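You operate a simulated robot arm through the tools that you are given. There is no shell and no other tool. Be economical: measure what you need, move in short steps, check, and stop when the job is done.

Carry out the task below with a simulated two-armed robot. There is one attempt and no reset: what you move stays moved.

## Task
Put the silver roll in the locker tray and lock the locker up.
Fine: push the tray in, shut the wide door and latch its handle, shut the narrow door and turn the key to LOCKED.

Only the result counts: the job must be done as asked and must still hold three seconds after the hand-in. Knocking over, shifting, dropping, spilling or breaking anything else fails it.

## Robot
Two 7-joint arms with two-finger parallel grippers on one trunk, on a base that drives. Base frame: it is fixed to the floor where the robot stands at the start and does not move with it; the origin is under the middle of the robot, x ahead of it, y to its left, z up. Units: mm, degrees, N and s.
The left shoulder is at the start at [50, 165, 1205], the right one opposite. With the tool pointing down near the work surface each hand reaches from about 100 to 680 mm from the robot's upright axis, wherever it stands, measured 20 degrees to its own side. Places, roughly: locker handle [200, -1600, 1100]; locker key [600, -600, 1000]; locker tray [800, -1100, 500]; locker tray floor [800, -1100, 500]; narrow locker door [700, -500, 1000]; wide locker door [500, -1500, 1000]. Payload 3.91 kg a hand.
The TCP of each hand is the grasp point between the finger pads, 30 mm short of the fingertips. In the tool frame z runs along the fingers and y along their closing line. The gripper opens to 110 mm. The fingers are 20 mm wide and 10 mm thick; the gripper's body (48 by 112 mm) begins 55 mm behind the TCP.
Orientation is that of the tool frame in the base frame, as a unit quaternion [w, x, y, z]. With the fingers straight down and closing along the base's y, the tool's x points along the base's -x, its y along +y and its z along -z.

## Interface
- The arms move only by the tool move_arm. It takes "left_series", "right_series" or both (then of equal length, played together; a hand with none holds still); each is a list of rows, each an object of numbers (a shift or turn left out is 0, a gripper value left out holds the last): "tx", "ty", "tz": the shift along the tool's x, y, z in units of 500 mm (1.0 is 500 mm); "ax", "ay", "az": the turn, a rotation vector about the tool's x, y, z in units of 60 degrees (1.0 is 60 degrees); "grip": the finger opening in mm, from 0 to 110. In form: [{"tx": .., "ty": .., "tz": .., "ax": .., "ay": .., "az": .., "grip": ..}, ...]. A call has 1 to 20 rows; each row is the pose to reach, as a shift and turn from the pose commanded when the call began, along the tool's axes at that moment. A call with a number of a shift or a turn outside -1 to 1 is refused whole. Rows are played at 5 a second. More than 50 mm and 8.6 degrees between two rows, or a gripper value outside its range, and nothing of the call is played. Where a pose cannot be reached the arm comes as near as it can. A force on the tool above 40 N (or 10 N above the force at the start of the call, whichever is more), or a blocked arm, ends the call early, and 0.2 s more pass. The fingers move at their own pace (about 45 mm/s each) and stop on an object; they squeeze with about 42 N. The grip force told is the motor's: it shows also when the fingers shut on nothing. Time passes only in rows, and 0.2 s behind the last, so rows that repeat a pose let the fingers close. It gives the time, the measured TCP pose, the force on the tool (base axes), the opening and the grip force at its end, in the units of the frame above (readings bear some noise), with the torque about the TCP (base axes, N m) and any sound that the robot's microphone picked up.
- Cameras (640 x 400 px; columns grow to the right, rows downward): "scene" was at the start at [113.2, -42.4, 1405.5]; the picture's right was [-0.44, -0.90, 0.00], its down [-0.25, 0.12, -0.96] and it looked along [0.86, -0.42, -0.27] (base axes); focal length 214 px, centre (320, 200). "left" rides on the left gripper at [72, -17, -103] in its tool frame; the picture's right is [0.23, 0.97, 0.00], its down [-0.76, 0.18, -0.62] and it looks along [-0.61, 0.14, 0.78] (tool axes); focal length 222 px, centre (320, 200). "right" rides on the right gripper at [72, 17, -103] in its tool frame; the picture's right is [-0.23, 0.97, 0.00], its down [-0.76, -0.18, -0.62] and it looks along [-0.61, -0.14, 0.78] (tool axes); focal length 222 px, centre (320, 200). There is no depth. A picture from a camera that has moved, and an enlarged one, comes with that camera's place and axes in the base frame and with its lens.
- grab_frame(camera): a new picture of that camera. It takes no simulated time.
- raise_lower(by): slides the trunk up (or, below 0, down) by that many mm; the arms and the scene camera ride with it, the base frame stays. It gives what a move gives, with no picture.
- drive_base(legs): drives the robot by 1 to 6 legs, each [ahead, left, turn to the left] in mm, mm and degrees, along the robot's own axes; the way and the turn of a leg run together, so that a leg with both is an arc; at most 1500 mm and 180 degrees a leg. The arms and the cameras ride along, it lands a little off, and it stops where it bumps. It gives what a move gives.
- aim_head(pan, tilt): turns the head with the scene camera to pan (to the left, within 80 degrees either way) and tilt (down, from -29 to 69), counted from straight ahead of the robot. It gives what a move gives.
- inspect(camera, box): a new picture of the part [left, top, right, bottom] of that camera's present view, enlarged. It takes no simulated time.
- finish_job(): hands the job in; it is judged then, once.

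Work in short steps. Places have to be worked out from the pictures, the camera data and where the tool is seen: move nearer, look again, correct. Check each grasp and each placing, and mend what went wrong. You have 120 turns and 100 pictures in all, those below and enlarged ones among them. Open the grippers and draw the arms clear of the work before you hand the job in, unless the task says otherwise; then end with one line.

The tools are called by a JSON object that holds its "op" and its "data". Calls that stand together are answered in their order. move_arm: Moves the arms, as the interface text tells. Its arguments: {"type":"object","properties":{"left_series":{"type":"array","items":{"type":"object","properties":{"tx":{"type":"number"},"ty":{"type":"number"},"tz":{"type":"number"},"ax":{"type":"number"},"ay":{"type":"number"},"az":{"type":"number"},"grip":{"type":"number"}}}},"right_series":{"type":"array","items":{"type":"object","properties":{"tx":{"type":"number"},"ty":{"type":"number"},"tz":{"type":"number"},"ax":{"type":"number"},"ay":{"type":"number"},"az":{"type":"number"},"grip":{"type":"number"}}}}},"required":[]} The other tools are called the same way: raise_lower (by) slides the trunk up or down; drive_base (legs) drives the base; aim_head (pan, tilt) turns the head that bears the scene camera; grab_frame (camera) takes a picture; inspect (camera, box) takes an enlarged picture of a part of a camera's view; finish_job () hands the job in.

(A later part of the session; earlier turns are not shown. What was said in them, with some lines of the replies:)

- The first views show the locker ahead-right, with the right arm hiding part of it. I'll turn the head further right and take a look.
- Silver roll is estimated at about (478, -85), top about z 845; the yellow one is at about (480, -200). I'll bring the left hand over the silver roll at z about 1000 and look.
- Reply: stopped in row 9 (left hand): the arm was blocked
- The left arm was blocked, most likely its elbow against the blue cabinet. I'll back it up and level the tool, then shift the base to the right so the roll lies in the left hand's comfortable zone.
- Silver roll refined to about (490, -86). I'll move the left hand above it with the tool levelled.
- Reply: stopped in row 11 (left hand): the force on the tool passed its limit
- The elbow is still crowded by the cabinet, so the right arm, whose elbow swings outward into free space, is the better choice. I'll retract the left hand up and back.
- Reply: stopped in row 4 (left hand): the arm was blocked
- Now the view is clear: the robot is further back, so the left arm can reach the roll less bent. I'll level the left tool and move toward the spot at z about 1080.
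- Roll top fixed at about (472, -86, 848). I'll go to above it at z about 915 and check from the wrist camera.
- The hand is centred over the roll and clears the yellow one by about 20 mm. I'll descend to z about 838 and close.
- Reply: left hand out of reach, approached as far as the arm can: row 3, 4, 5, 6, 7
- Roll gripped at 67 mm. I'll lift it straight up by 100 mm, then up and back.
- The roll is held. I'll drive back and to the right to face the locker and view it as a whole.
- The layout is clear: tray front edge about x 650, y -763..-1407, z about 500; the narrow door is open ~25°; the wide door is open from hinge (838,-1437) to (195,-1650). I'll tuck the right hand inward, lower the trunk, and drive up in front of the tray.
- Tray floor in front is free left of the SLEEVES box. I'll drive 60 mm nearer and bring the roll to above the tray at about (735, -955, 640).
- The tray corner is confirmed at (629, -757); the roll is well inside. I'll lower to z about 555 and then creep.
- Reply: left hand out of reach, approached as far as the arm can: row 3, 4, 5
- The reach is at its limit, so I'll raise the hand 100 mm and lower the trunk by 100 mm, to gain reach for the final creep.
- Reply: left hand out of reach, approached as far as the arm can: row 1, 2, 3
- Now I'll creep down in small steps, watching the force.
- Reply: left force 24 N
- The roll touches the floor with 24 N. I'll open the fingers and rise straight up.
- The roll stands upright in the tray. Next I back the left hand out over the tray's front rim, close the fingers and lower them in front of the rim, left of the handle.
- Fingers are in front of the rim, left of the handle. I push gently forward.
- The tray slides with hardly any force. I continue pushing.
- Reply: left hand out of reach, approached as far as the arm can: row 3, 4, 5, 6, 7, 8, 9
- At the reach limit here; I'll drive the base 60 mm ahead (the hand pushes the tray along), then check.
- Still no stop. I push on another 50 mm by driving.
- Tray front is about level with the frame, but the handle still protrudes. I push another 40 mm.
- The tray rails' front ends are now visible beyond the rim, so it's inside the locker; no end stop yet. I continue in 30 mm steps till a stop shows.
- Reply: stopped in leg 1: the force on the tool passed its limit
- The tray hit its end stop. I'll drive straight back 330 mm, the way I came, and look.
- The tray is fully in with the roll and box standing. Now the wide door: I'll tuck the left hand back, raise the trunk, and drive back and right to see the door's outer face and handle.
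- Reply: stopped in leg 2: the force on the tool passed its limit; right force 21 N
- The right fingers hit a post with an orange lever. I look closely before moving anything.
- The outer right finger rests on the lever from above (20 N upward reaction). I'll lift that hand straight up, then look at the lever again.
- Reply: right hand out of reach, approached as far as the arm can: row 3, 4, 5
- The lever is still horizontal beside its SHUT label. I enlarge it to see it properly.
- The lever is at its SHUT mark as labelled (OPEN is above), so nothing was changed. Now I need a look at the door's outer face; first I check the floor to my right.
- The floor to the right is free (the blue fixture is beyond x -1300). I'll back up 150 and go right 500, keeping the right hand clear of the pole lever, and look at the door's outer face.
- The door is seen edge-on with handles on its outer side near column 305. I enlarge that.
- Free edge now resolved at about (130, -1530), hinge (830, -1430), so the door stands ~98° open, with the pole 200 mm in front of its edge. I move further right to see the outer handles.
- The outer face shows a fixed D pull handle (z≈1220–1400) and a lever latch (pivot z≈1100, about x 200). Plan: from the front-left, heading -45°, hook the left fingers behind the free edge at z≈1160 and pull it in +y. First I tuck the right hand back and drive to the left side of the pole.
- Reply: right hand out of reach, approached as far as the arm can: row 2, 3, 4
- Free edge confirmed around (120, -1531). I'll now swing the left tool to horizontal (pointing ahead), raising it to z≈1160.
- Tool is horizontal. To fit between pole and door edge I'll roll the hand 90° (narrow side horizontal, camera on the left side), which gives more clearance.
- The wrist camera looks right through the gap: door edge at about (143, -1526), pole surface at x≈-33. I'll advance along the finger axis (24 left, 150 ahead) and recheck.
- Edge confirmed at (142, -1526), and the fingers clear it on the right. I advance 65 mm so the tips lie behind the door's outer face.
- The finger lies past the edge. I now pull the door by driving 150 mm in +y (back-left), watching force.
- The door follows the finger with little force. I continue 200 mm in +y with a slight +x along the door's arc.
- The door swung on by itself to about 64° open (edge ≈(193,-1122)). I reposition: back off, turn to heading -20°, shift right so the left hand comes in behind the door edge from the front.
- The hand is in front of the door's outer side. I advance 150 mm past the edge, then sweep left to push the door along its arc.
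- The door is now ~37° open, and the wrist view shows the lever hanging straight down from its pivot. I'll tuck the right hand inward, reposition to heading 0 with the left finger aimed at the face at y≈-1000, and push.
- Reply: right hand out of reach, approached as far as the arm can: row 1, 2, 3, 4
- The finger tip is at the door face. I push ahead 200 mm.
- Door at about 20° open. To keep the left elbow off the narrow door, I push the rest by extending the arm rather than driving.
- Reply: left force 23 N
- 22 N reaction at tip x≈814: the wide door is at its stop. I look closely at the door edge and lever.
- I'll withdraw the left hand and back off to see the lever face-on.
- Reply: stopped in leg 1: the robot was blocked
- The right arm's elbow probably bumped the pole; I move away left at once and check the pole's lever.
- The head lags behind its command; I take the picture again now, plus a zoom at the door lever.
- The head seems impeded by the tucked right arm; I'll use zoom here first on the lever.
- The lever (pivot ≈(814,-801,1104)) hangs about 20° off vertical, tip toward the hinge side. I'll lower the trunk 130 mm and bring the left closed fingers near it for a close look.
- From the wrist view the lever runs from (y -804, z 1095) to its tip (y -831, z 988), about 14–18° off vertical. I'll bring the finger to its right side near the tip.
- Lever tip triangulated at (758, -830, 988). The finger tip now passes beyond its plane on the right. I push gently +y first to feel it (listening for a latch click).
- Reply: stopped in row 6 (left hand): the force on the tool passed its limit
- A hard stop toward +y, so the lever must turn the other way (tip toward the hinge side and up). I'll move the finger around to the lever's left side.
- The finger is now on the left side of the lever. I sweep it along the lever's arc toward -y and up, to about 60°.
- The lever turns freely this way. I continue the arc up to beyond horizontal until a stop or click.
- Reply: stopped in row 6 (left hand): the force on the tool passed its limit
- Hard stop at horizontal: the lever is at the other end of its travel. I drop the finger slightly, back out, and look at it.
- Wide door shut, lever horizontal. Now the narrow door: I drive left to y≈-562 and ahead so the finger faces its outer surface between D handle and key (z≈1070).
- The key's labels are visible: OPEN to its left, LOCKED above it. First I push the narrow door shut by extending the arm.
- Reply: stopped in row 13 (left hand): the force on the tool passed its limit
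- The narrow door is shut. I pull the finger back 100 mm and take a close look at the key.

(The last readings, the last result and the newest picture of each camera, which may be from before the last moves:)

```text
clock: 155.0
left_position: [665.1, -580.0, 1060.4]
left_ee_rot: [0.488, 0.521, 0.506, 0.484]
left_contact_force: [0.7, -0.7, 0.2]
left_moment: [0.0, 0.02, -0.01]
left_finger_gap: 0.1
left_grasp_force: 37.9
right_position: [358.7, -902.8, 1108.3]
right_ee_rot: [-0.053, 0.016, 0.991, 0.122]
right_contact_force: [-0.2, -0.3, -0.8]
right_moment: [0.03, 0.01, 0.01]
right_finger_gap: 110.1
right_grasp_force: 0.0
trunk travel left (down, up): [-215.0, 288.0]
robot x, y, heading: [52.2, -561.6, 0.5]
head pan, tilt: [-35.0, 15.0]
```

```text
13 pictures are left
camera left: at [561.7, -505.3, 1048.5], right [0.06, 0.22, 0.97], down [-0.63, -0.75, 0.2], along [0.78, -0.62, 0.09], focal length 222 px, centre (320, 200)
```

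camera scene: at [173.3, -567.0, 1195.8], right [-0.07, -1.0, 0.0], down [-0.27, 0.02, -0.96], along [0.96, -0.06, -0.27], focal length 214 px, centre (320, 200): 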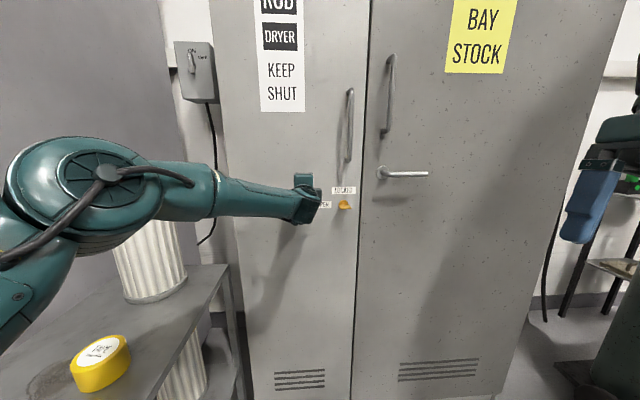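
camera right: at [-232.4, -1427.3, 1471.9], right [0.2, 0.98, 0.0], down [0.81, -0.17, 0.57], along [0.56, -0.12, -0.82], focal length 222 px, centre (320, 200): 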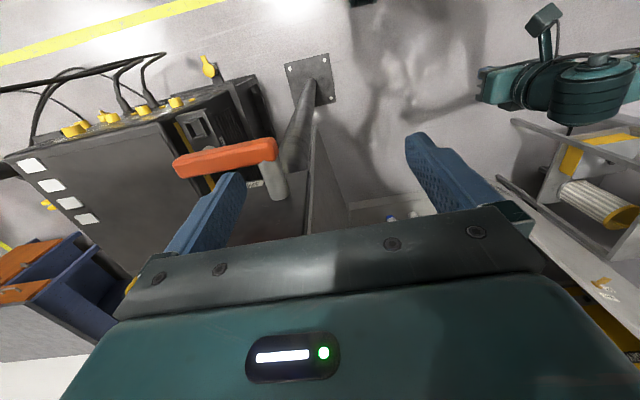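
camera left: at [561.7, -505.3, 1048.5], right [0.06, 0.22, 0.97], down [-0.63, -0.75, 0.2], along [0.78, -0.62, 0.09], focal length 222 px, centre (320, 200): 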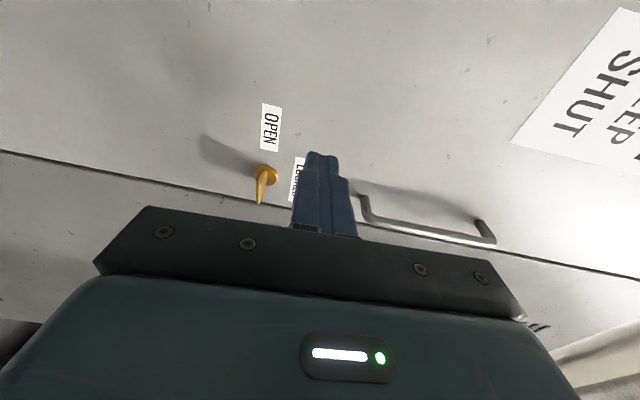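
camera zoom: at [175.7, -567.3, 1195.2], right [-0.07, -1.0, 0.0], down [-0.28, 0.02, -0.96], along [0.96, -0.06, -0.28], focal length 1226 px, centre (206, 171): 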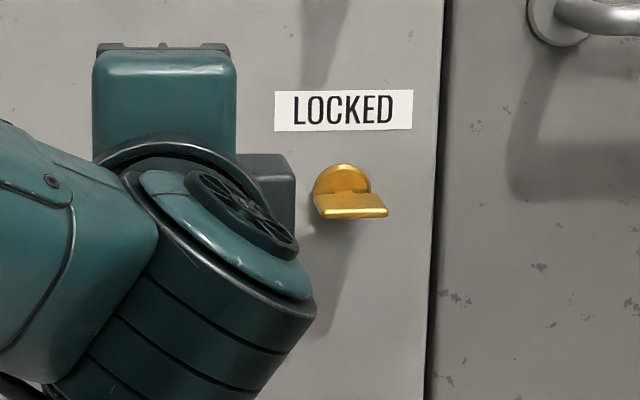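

The key is a flat blade, horizontal now, axis at about (y -679, z 1003), tip x≈757; it must turn clockwise (left→up) by 90°. To leave wrist range, I first roll the hand -180°.

{"op": "move_arm", "data": {"left_series": [{"az": -0.14}, {"az": -0.28}, {"az": -0.42}, {"az": -0.56}, {"az": -0.7}, {"az": -0.84}, {"az": -0.98}, {"az": -1.0}]}}

{"op": "move_arm", "data": {"left_series": [{"az": -0.14}, {"az": -0.28}, {"az": -0.42}, {"az": -0.56}, {"az": -0.7}, {"az": -0.84}, {"az": -0.98}, {"az": -1.0}]}}

{"op": "move_arm", "data": {"left_series": [{"az": -0.14}, {"az": -0.28}, {"az": -0.42}, {"az": -0.56}, {"az": -0.7}, {"az": -0.84}, {"az": -0.98}, {"az": -1.0}]}}

```text
clock: 156.8
left_position: [666.3, -579.6, 1059.8]
left_ee_rot: [0.665, 0.198, 0.698, 0.175]
left_contact_force: [0.3, 0.4, 0.6]
left_moment: [0.0, 0.02, 0.0]
left_finger_gap: 0.3
left_grasp_force: 37.4
right_position: [358.2, -902.7, 1105.7]
right_ee_rot: [-0.053, 0.015, 0.991, 0.123]
right_contact_force: [0.0, -0.6, -0.1]
right_moment: [-0.02, 0.0, 0.0]
right_finger_gap: 110.1
right_grasp_force: 0.0
trunk travel left (down, up): [-215.0, 288.0]
robot x, y, heading: [48.9, -563.3, 0.8]
head pan, tilt: [-35.0, 15.0]
```

```text
clock: 158.6
left_position: [665.2, -579.6, 1059.8]
left_ee_rot: [0.663, -0.178, 0.704, -0.181]
left_contact_force: [0.1, 0.5, 0.3]
left_moment: [0.0, 0.02, -0.03]
left_finger_gap: 0.0
left_grasp_force: 37.9
right_position: [358.0, -903.5, 1107.1]
right_ee_rot: [-0.053, 0.016, 0.991, 0.123]
right_contact_force: [0.2, -0.2, -0.5]
right_moment: [-0.02, -0.01, 0.06]
right_finger_gap: 110.1
right_grasp_force: 0.1
trunk travel left (down, up): [-215.0, 288.0]
robot x, y, heading: [51.0, -562.2, 0.3]
head pan, tilt: [-35.0, 15.0]
```

```text
clock: 160.4
left_position: [665.5, -580.8, 1061.2]
left_ee_rot: [0.484, -0.506, 0.521, -0.488]
left_contact_force: [0.1, 0.3, -0.1]
left_moment: [0.0, -0.02, -0.01]
left_finger_gap: 0.0
left_grasp_force: 37.6
right_position: [358.8, -904.1, 1106.0]
right_ee_rot: [-0.053, 0.017, 0.991, 0.124]
right_contact_force: [0.3, 0.2, 0.7]
right_moment: [0.0, 0.0, 0.0]
right_finger_gap: 109.8
right_grasp_force: 0.2
trunk travel left (down, up): [-215.0, 288.0]
robot x, y, heading: [53.8, -559.1, 0.3]
head pan, tilt: [-35.0, 15.0]
```

The roll worked. I align with the key: open to 50 mm, shift to y -679, z 1003, level the pitch, staying 100 mm off, then look.

{"op": "move_arm", "data": {"left_series": [{"tx": 0.05, "ty": 0.03, "ax": 0.02, "grip": 50}, {"tx": 0.1, "ty": 0.06, "ax": 0.052}, {"tx": 0.15, "ty": 0.09, "ax": 0.052}, {"tx": 0.196, "ty": 0.115, "ax": 0.052}, {"tx": 0.196, "ty": 0.115, "ax": 0.052}, {"tx": 0.196, "ty": 0.115, "ax": 0.052}]}}

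{"op": "grab_frame", "data": {"camera": "left"}}

{"op": "inspect", "data": {"camera": "scene", "box": [280, 150, 400, 250]}}

```text
clock: 161.8
left_position: [661.2, -677.5, 1002.6]
left_ee_rot: [0.498, -0.492, 0.508, -0.502]
left_contact_force: [-0.5, 0.1, 0.2]
left_moment: [0.0, -0.01, 0.0]
left_finger_gap: 50.1
left_grasp_force: 0.1
right_position: [358.2, -904.1, 1107.0]
right_ee_rot: [-0.053, 0.015, 0.991, 0.123]
right_contact_force: [0.7, -0.5, 0.5]
right_moment: [0.0, 0.0, 0.0]
right_finger_gap: 110.2
right_grasp_force: 0.0
trunk travel left (down, up): [-215.0, 288.0]
robot x, y, heading: [52.0, -561.9, 0.1]
head pan, tilt: [-35.0, 15.0]
```

```text
12 pictures are left
camera left: at [554.9, -748.3, 1017.4], right [0.0, -0.22, -0.98], down [-0.61, 0.78, -0.17], along [0.79, 0.59, -0.13], focal length 222 px, centre (320, 200)
```

left: 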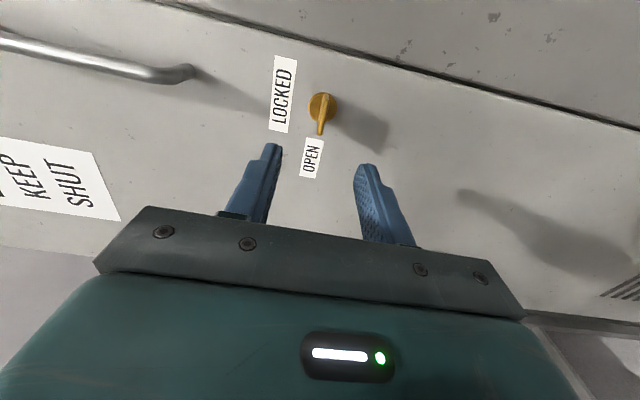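

```text
4.00 times, centred on (340, 200) of scene
camera zoom: at [175.7, -567.8, 1195.6], right [-0.07, -1.0, 0.0], down [-0.27, 0.02, -0.96], along [0.96, -0.07, -0.27], focal length 858 px, centre (240, 200)
```

zoom: 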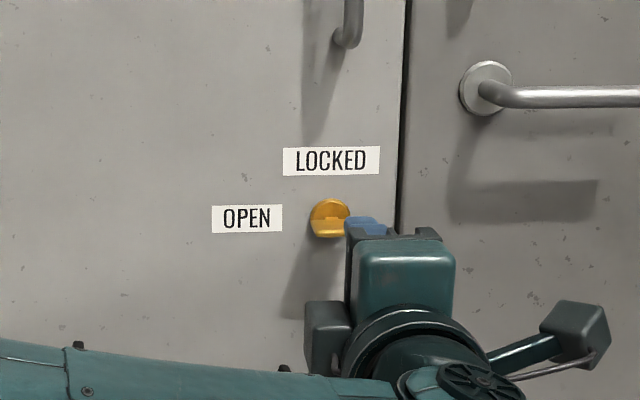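

The blade sits centred between the fingers (axis y≈-680, z≈1001, tip x≈752). I drive 60 ahead, extend 50 mm more, and pinch the blade.

{"op": "drive_base", "data": {"legs": [[60, 0, 0]]}}

{"op": "grab_frame", "data": {"camera": "left"}}

```text
clock: 162.8
left_position: [721.5, -675.3, 1001.5]
left_ee_rot: [0.498, -0.492, 0.508, -0.502]
left_contact_force: [0.1, 0.7, -0.1]
left_moment: [-0.03, -0.03, -0.01]
left_finger_gap: 49.9
left_grasp_force: 0.0
right_position: [418.1, -902.9, 1106.1]
right_ee_rot: [-0.053, 0.017, 0.991, 0.123]
right_contact_force: [-0.8, 0.4, -0.3]
right_moment: [0.0, 0.0, 0.0]
right_finger_gap: 110.0
right_grasp_force: 0.1
trunk travel left (down, up): [-215.0, 288.0]
robot x, y, heading: [110.6, -562.9, 0.3]
head pan, tilt: [-35.0, 15.0]
```

```text
10 pictures are left
camera left: at [614.9, -747.7, 1017.2], right [-0.01, -0.22, -0.98], down [-0.61, 0.78, -0.17], along [0.79, 0.59, -0.14], focal length 222 px, centre (320, 200)
```

left: 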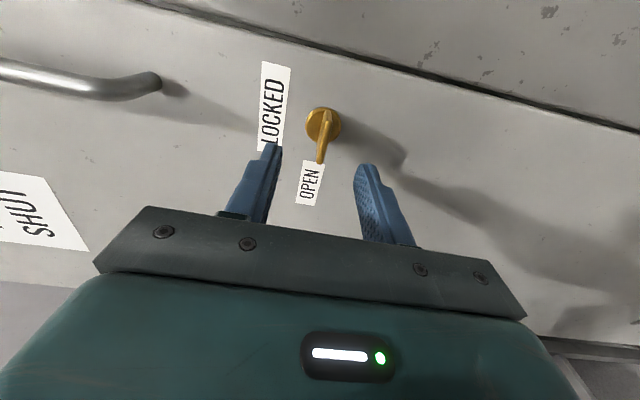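

Key between the fingers; I extend 50 mm and close.

{"op": "move_arm", "data": {"left_series": [{"tx": 0.005, "tz": 0.03}, {"tx": 0.01, "tz": 0.06}, {"tx": 0.01, "tz": 0.1}, {"tx": 0.01, "tz": 0.1, "grip": 0}, {"tx": 0.01, "tz": 0.1, "grip": 0}, {"tx": 0.01, "tz": 0.1, "grip": 0}, {"tx": 0.01, "tz": 0.1, "grip": 0}]}}

{"op": "grab_frame", "data": {"camera": "left"}}

```text
clock: 164.4
left_position: [770.3, -682.2, 1002.1]
left_ee_rot: [0.496, -0.493, 0.509, -0.501]
left_contact_force: [-4.9, 3.7, -14.4]
left_moment: [-0.01, -0.75, 0.17]
left_finger_gap: 5.9
left_grasp_force: 45.6
right_position: [418.5, -905.1, 1106.1]
right_ee_rot: [-0.052, 0.016, 0.99, 0.127]
right_contact_force: [-0.1, 0.7, 0.1]
right_moment: [0.0, -0.02, 0.03]
right_finger_gap: 109.9
right_grasp_force: 0.1
trunk travel left (down, up): [-215.0, 288.0]
robot x, y, heading: [114.2, -556.2, 0.4]
head pan, tilt: [-35.0, 15.0]
```

```text
9 pictures are left
camera left: at [665.2, -753.7, 1015.5], right [-0.01, -0.21, -0.98], down [-0.61, 0.78, -0.17], along [0.79, 0.59, -0.14], focal length 222 px, centre (320, 200)
```

left: 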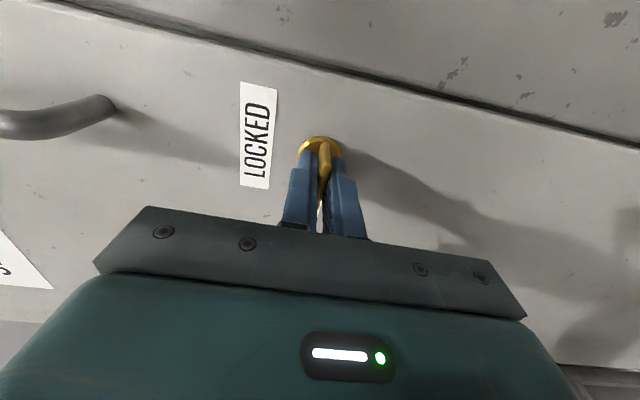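

Blade pinched (5.9 mm). I turn about the tool axis +60° in small steps.

{"op": "move_arm", "data": {"left_series": [{"ty": 0.004, "az": 0.1}, {"ty": 0.004, "az": 0.22}, {"ty": 0.004, "az": 0.34}, {"ty": 0.004, "az": 0.46}, {"ty": 0.004, "az": 0.58}, {"ty": 0.004, "az": 0.7}, {"ty": 0.004, "az": 0.82}, {"ty": 0.004, "az": 0.94}, {"ty": 0.004, "az": 1.0}]}}

```text
clock: 166.4
left_position: [770.6, -682.3, 999.0]
left_ee_rot: [0.682, -0.172, 0.687, -0.185]
left_contact_force: [-1.0, 0.7, -5.1]
left_moment: [0.02, 1.65, 0.53]
left_finger_gap: 6.0
left_grasp_force: 44.9
right_position: [418.4, -904.2, 1106.2]
right_ee_rot: [-0.052, 0.016, 0.99, 0.127]
right_contact_force: [-0.9, -0.7, -0.3]
right_moment: [0.0, -0.02, 0.04]
right_finger_gap: 110.0
right_grasp_force: 0.0
trunk travel left (down, up): [-215.0, 288.0]
robot x, y, heading: [112.2, -561.0, 0.5]
head pan, tilt: [-35.0, 15.0]
```

It follows smoothly. I turn the remaining 30° plus a little, to feel the stop.

{"op": "move_arm", "data": {"left_series": [{"az": 0.12}, {"az": 0.24}, {"az": 0.36}, {"az": 0.46}, {"az": 0.52}, {"az": 0.55}, {"az": 0.55}]}}

{"op": "grab_frame", "data": {"camera": "left"}}

```text
clock: 168.0
left_position: [771.0, -681.4, 999.1]
left_ee_rot: [0.706, 0.027, 0.707, 0.017]
left_contact_force: [-3.1, 3.8, -11.2]
left_moment: [-0.9, 0.28, 1.35]
left_finger_gap: 6.8
left_grasp_force: 45.0
right_position: [418.0, -905.5, 1105.5]
right_ee_rot: [-0.053, 0.017, 0.99, 0.127]
right_contact_force: [0.8, -0.3, -0.6]
right_moment: [0.02, 0.01, -0.02]
right_finger_gap: 110.0
right_grasp_force: 0.0
trunk travel left (down, up): [-215.0, 288.0]
robot x, y, heading: [114.7, -558.4, 0.3]
head pan, tilt: [-35.0, 15.0]
```

```text
8 pictures are left
camera left: at [666.1, -692.9, 925.5], right [0.02, 0.99, -0.17], down [-0.62, 0.14, 0.77], along [0.79, 0.09, 0.61], focal length 222 px, centre (320, 200)
```

left: 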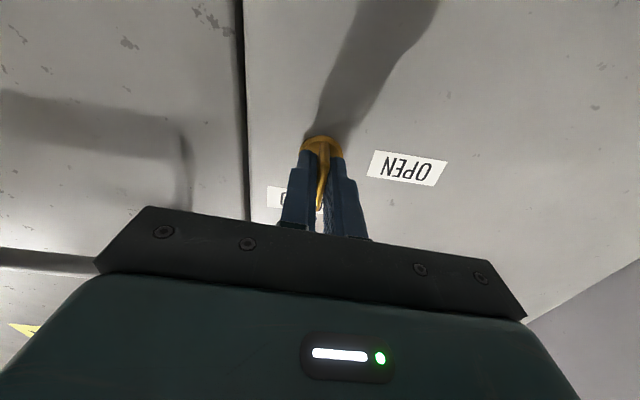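

A torque stop (-0.9 N m): the key is vertical at its end. I open the fingers and back straight out.

{"op": "move_arm", "data": {"left_series": [{"az": -0.03}, {"az": -0.03, "grip": 50}, {"az": -0.03, "grip": 50}, {"az": -0.03, "grip": 50}, {"az": -0.03, "tz": -0.06}, {"az": -0.03, "tz": -0.14}, {"az": -0.03, "tz": -0.22}, {"az": -0.03, "tz": -0.3}]}}

{"op": "drive_base", "data": {"legs": [[-300, 0, 0], [0, -100, 0]]}}

{"op": "grab_frame", "data": {"camera": "scene"}}

```text
clock: 169.8
left_position: [620.7, -682.5, 1002.7]
left_ee_rot: [0.707, 0.019, 0.707, 0.005]
left_contact_force: [-0.7, -0.2, -0.3]
left_moment: [0.02, -0.01, 0.01]
left_finger_gap: 50.4
left_grasp_force: 0.0
right_position: [417.8, -904.9, 1105.2]
right_ee_rot: [-0.053, 0.016, 0.99, 0.126]
right_contact_force: [0.1, -0.2, 0.0]
right_moment: [0.02, 0.03, 0.0]
right_finger_gap: 110.1
right_grasp_force: 0.0
trunk travel left (down, up): [-215.0, 288.0]
robot x, y, heading: [117.1, -558.2, 0.3]
head pan, tilt: [-35.0, 15.0]
```

```text
clock: 172.6
left_position: [316.5, -784.0, 1003.7]
left_ee_rot: [0.707, 0.02, 0.707, 0.004]
left_contact_force: [-0.5, 0.3, 0.1]
left_moment: [-0.01, 0.02, 0.01]
left_finger_gap: 50.0
left_grasp_force: 0.0
right_position: [112.2, -1007.2, 1106.4]
right_ee_rot: [-0.052, 0.017, 0.99, 0.127]
right_contact_force: [-0.7, -0.4, 0.2]
right_moment: [0.0, -0.02, 0.01]
right_finger_gap: 110.0
right_grasp_force: 0.1
trunk travel left (down, up): [-215.0, 288.0]
robot x, y, heading: [-192.5, -662.2, 0.3]
head pan, tilt: [-35.0, 15.0]
```

```text
7 pictures are left
camera scene: at [-70.0, -672.1, 1196.0], right [-0.09, -1.0, 0.0], down [-0.27, 0.03, -0.96], along [0.96, -0.09, -0.27], focal length 214 px, centre (320, 200)
```

scene: 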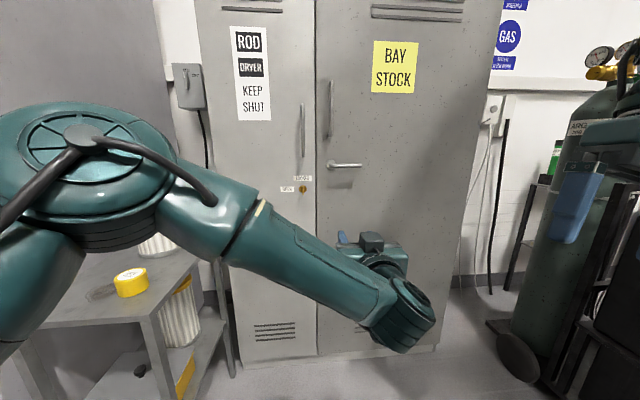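

Both doors look shut. I enlarge the key and lever to confirm.

{"op": "inspect", "data": {"camera": "scene", "box": [270, 130, 390, 230]}}

```text
4.00 times, centred on (330, 180) of scene
camera zoom: at [-70.0, -672.1, 1196.0], right [-0.09, -1.0, 0.0], down [-0.27, 0.03, -0.96], along [0.96, -0.09, -0.27], focal length 858 px, centre (280, 280)
```

zoom: 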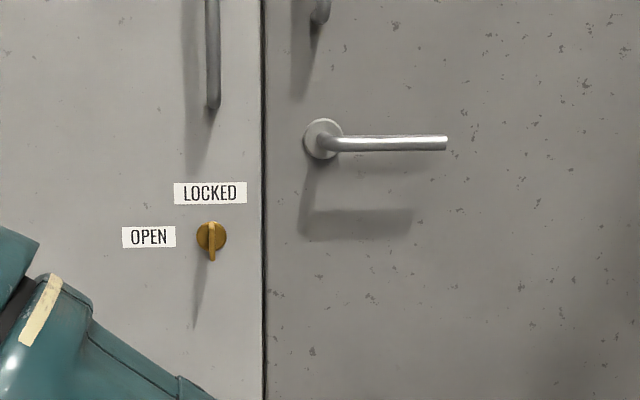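

The key points up to LOCKED and the lever is horizontal with both doors flush. Finally I check that the pole's lever is still at SHUT after the bump: back off and turn right to view it.

{"op": "drive_base", "data": {"legs": [[-200, 0, 0], [0, 0, -40]]}}

{"op": "grab_frame", "data": {"camera": "scene"}}

```text
clock: 176.0
left_position: [-79.6, -1080.1, 1002.2]
left_ee_rot: [0.667, 0.256, 0.659, -0.234]
left_contact_force: [0.1, 0.1, -0.3]
left_moment: [0.01, -0.04, 0.02]
left_finger_gap: 50.1
left_grasp_force: 0.1
right_position: [-378.7, -1123.7, 1106.5]
right_ee_rot: [-0.006, 0.35, 0.926, 0.14]
right_contact_force: [0.2, -0.4, -0.6]
right_moment: [0.01, 0.01, 0.01]
right_finger_gap: 110.3
right_grasp_force: 0.0
trunk travel left (down, up): [-215.0, 288.0]
robot x, y, heading: [-396.0, -664.3, -39.3]
head pan, tilt: [-35.0, 15.0]
```

```text
5 pictures are left
camera scene: at [-306.6, -749.9, 1195.8], right [-0.72, -0.7, 0.0], down [-0.19, 0.19, -0.96], along [0.67, -0.69, -0.27], focal length 214 px, centre (320, 200)
```

scene: 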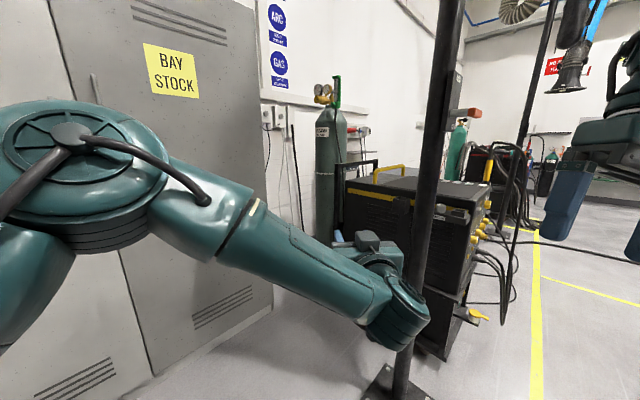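

The pole lever is still horizontal at SHUT and everything else stands as before. I open the left gripper fully; the arms are clear of the locker.

{"op": "move_arm", "data": {"left_series": [{"grip": 110}, {"grip": 110}, {"grip": 110}, {"grip": 110}]}}

{"op": "finish_job", "data": {}}

```text
clock: 177.0
left_position: [-79.8, -1080.1, 1002.9]
left_ee_rot: [0.667, 0.256, 0.659, -0.235]
left_contact_force: [-0.9, 0.3, 0.4]
left_moment: [0.0, 0.01, 0.01]
left_finger_gap: 110.2
left_grasp_force: 0.1
right_position: [-379.5, -1124.9, 1104.7]
right_ee_rot: [-0.004, 0.35, 0.926, 0.143]
right_contact_force: [-1.0, -0.4, 0.3]
right_moment: [-0.02, -0.02, 0.02]
right_finger_gap: 110.1
right_grasp_force: 0.0
trunk travel left (down, up): [-215.0, 288.0]
robot x, y, heading: [-392.5, -662.1, -38.8]
head pan, tilt: [-35.0, 15.0]
```

```text
The job is handed in.
```

The silver roll is in the pushed-in tray, the wide door is shut with its handle turned to its end stop, and the narrow door is shut with the key at LOCKED; on the way my right hand and then the robot bumped the pole outside the locker, but its lever still sits at SHUT.
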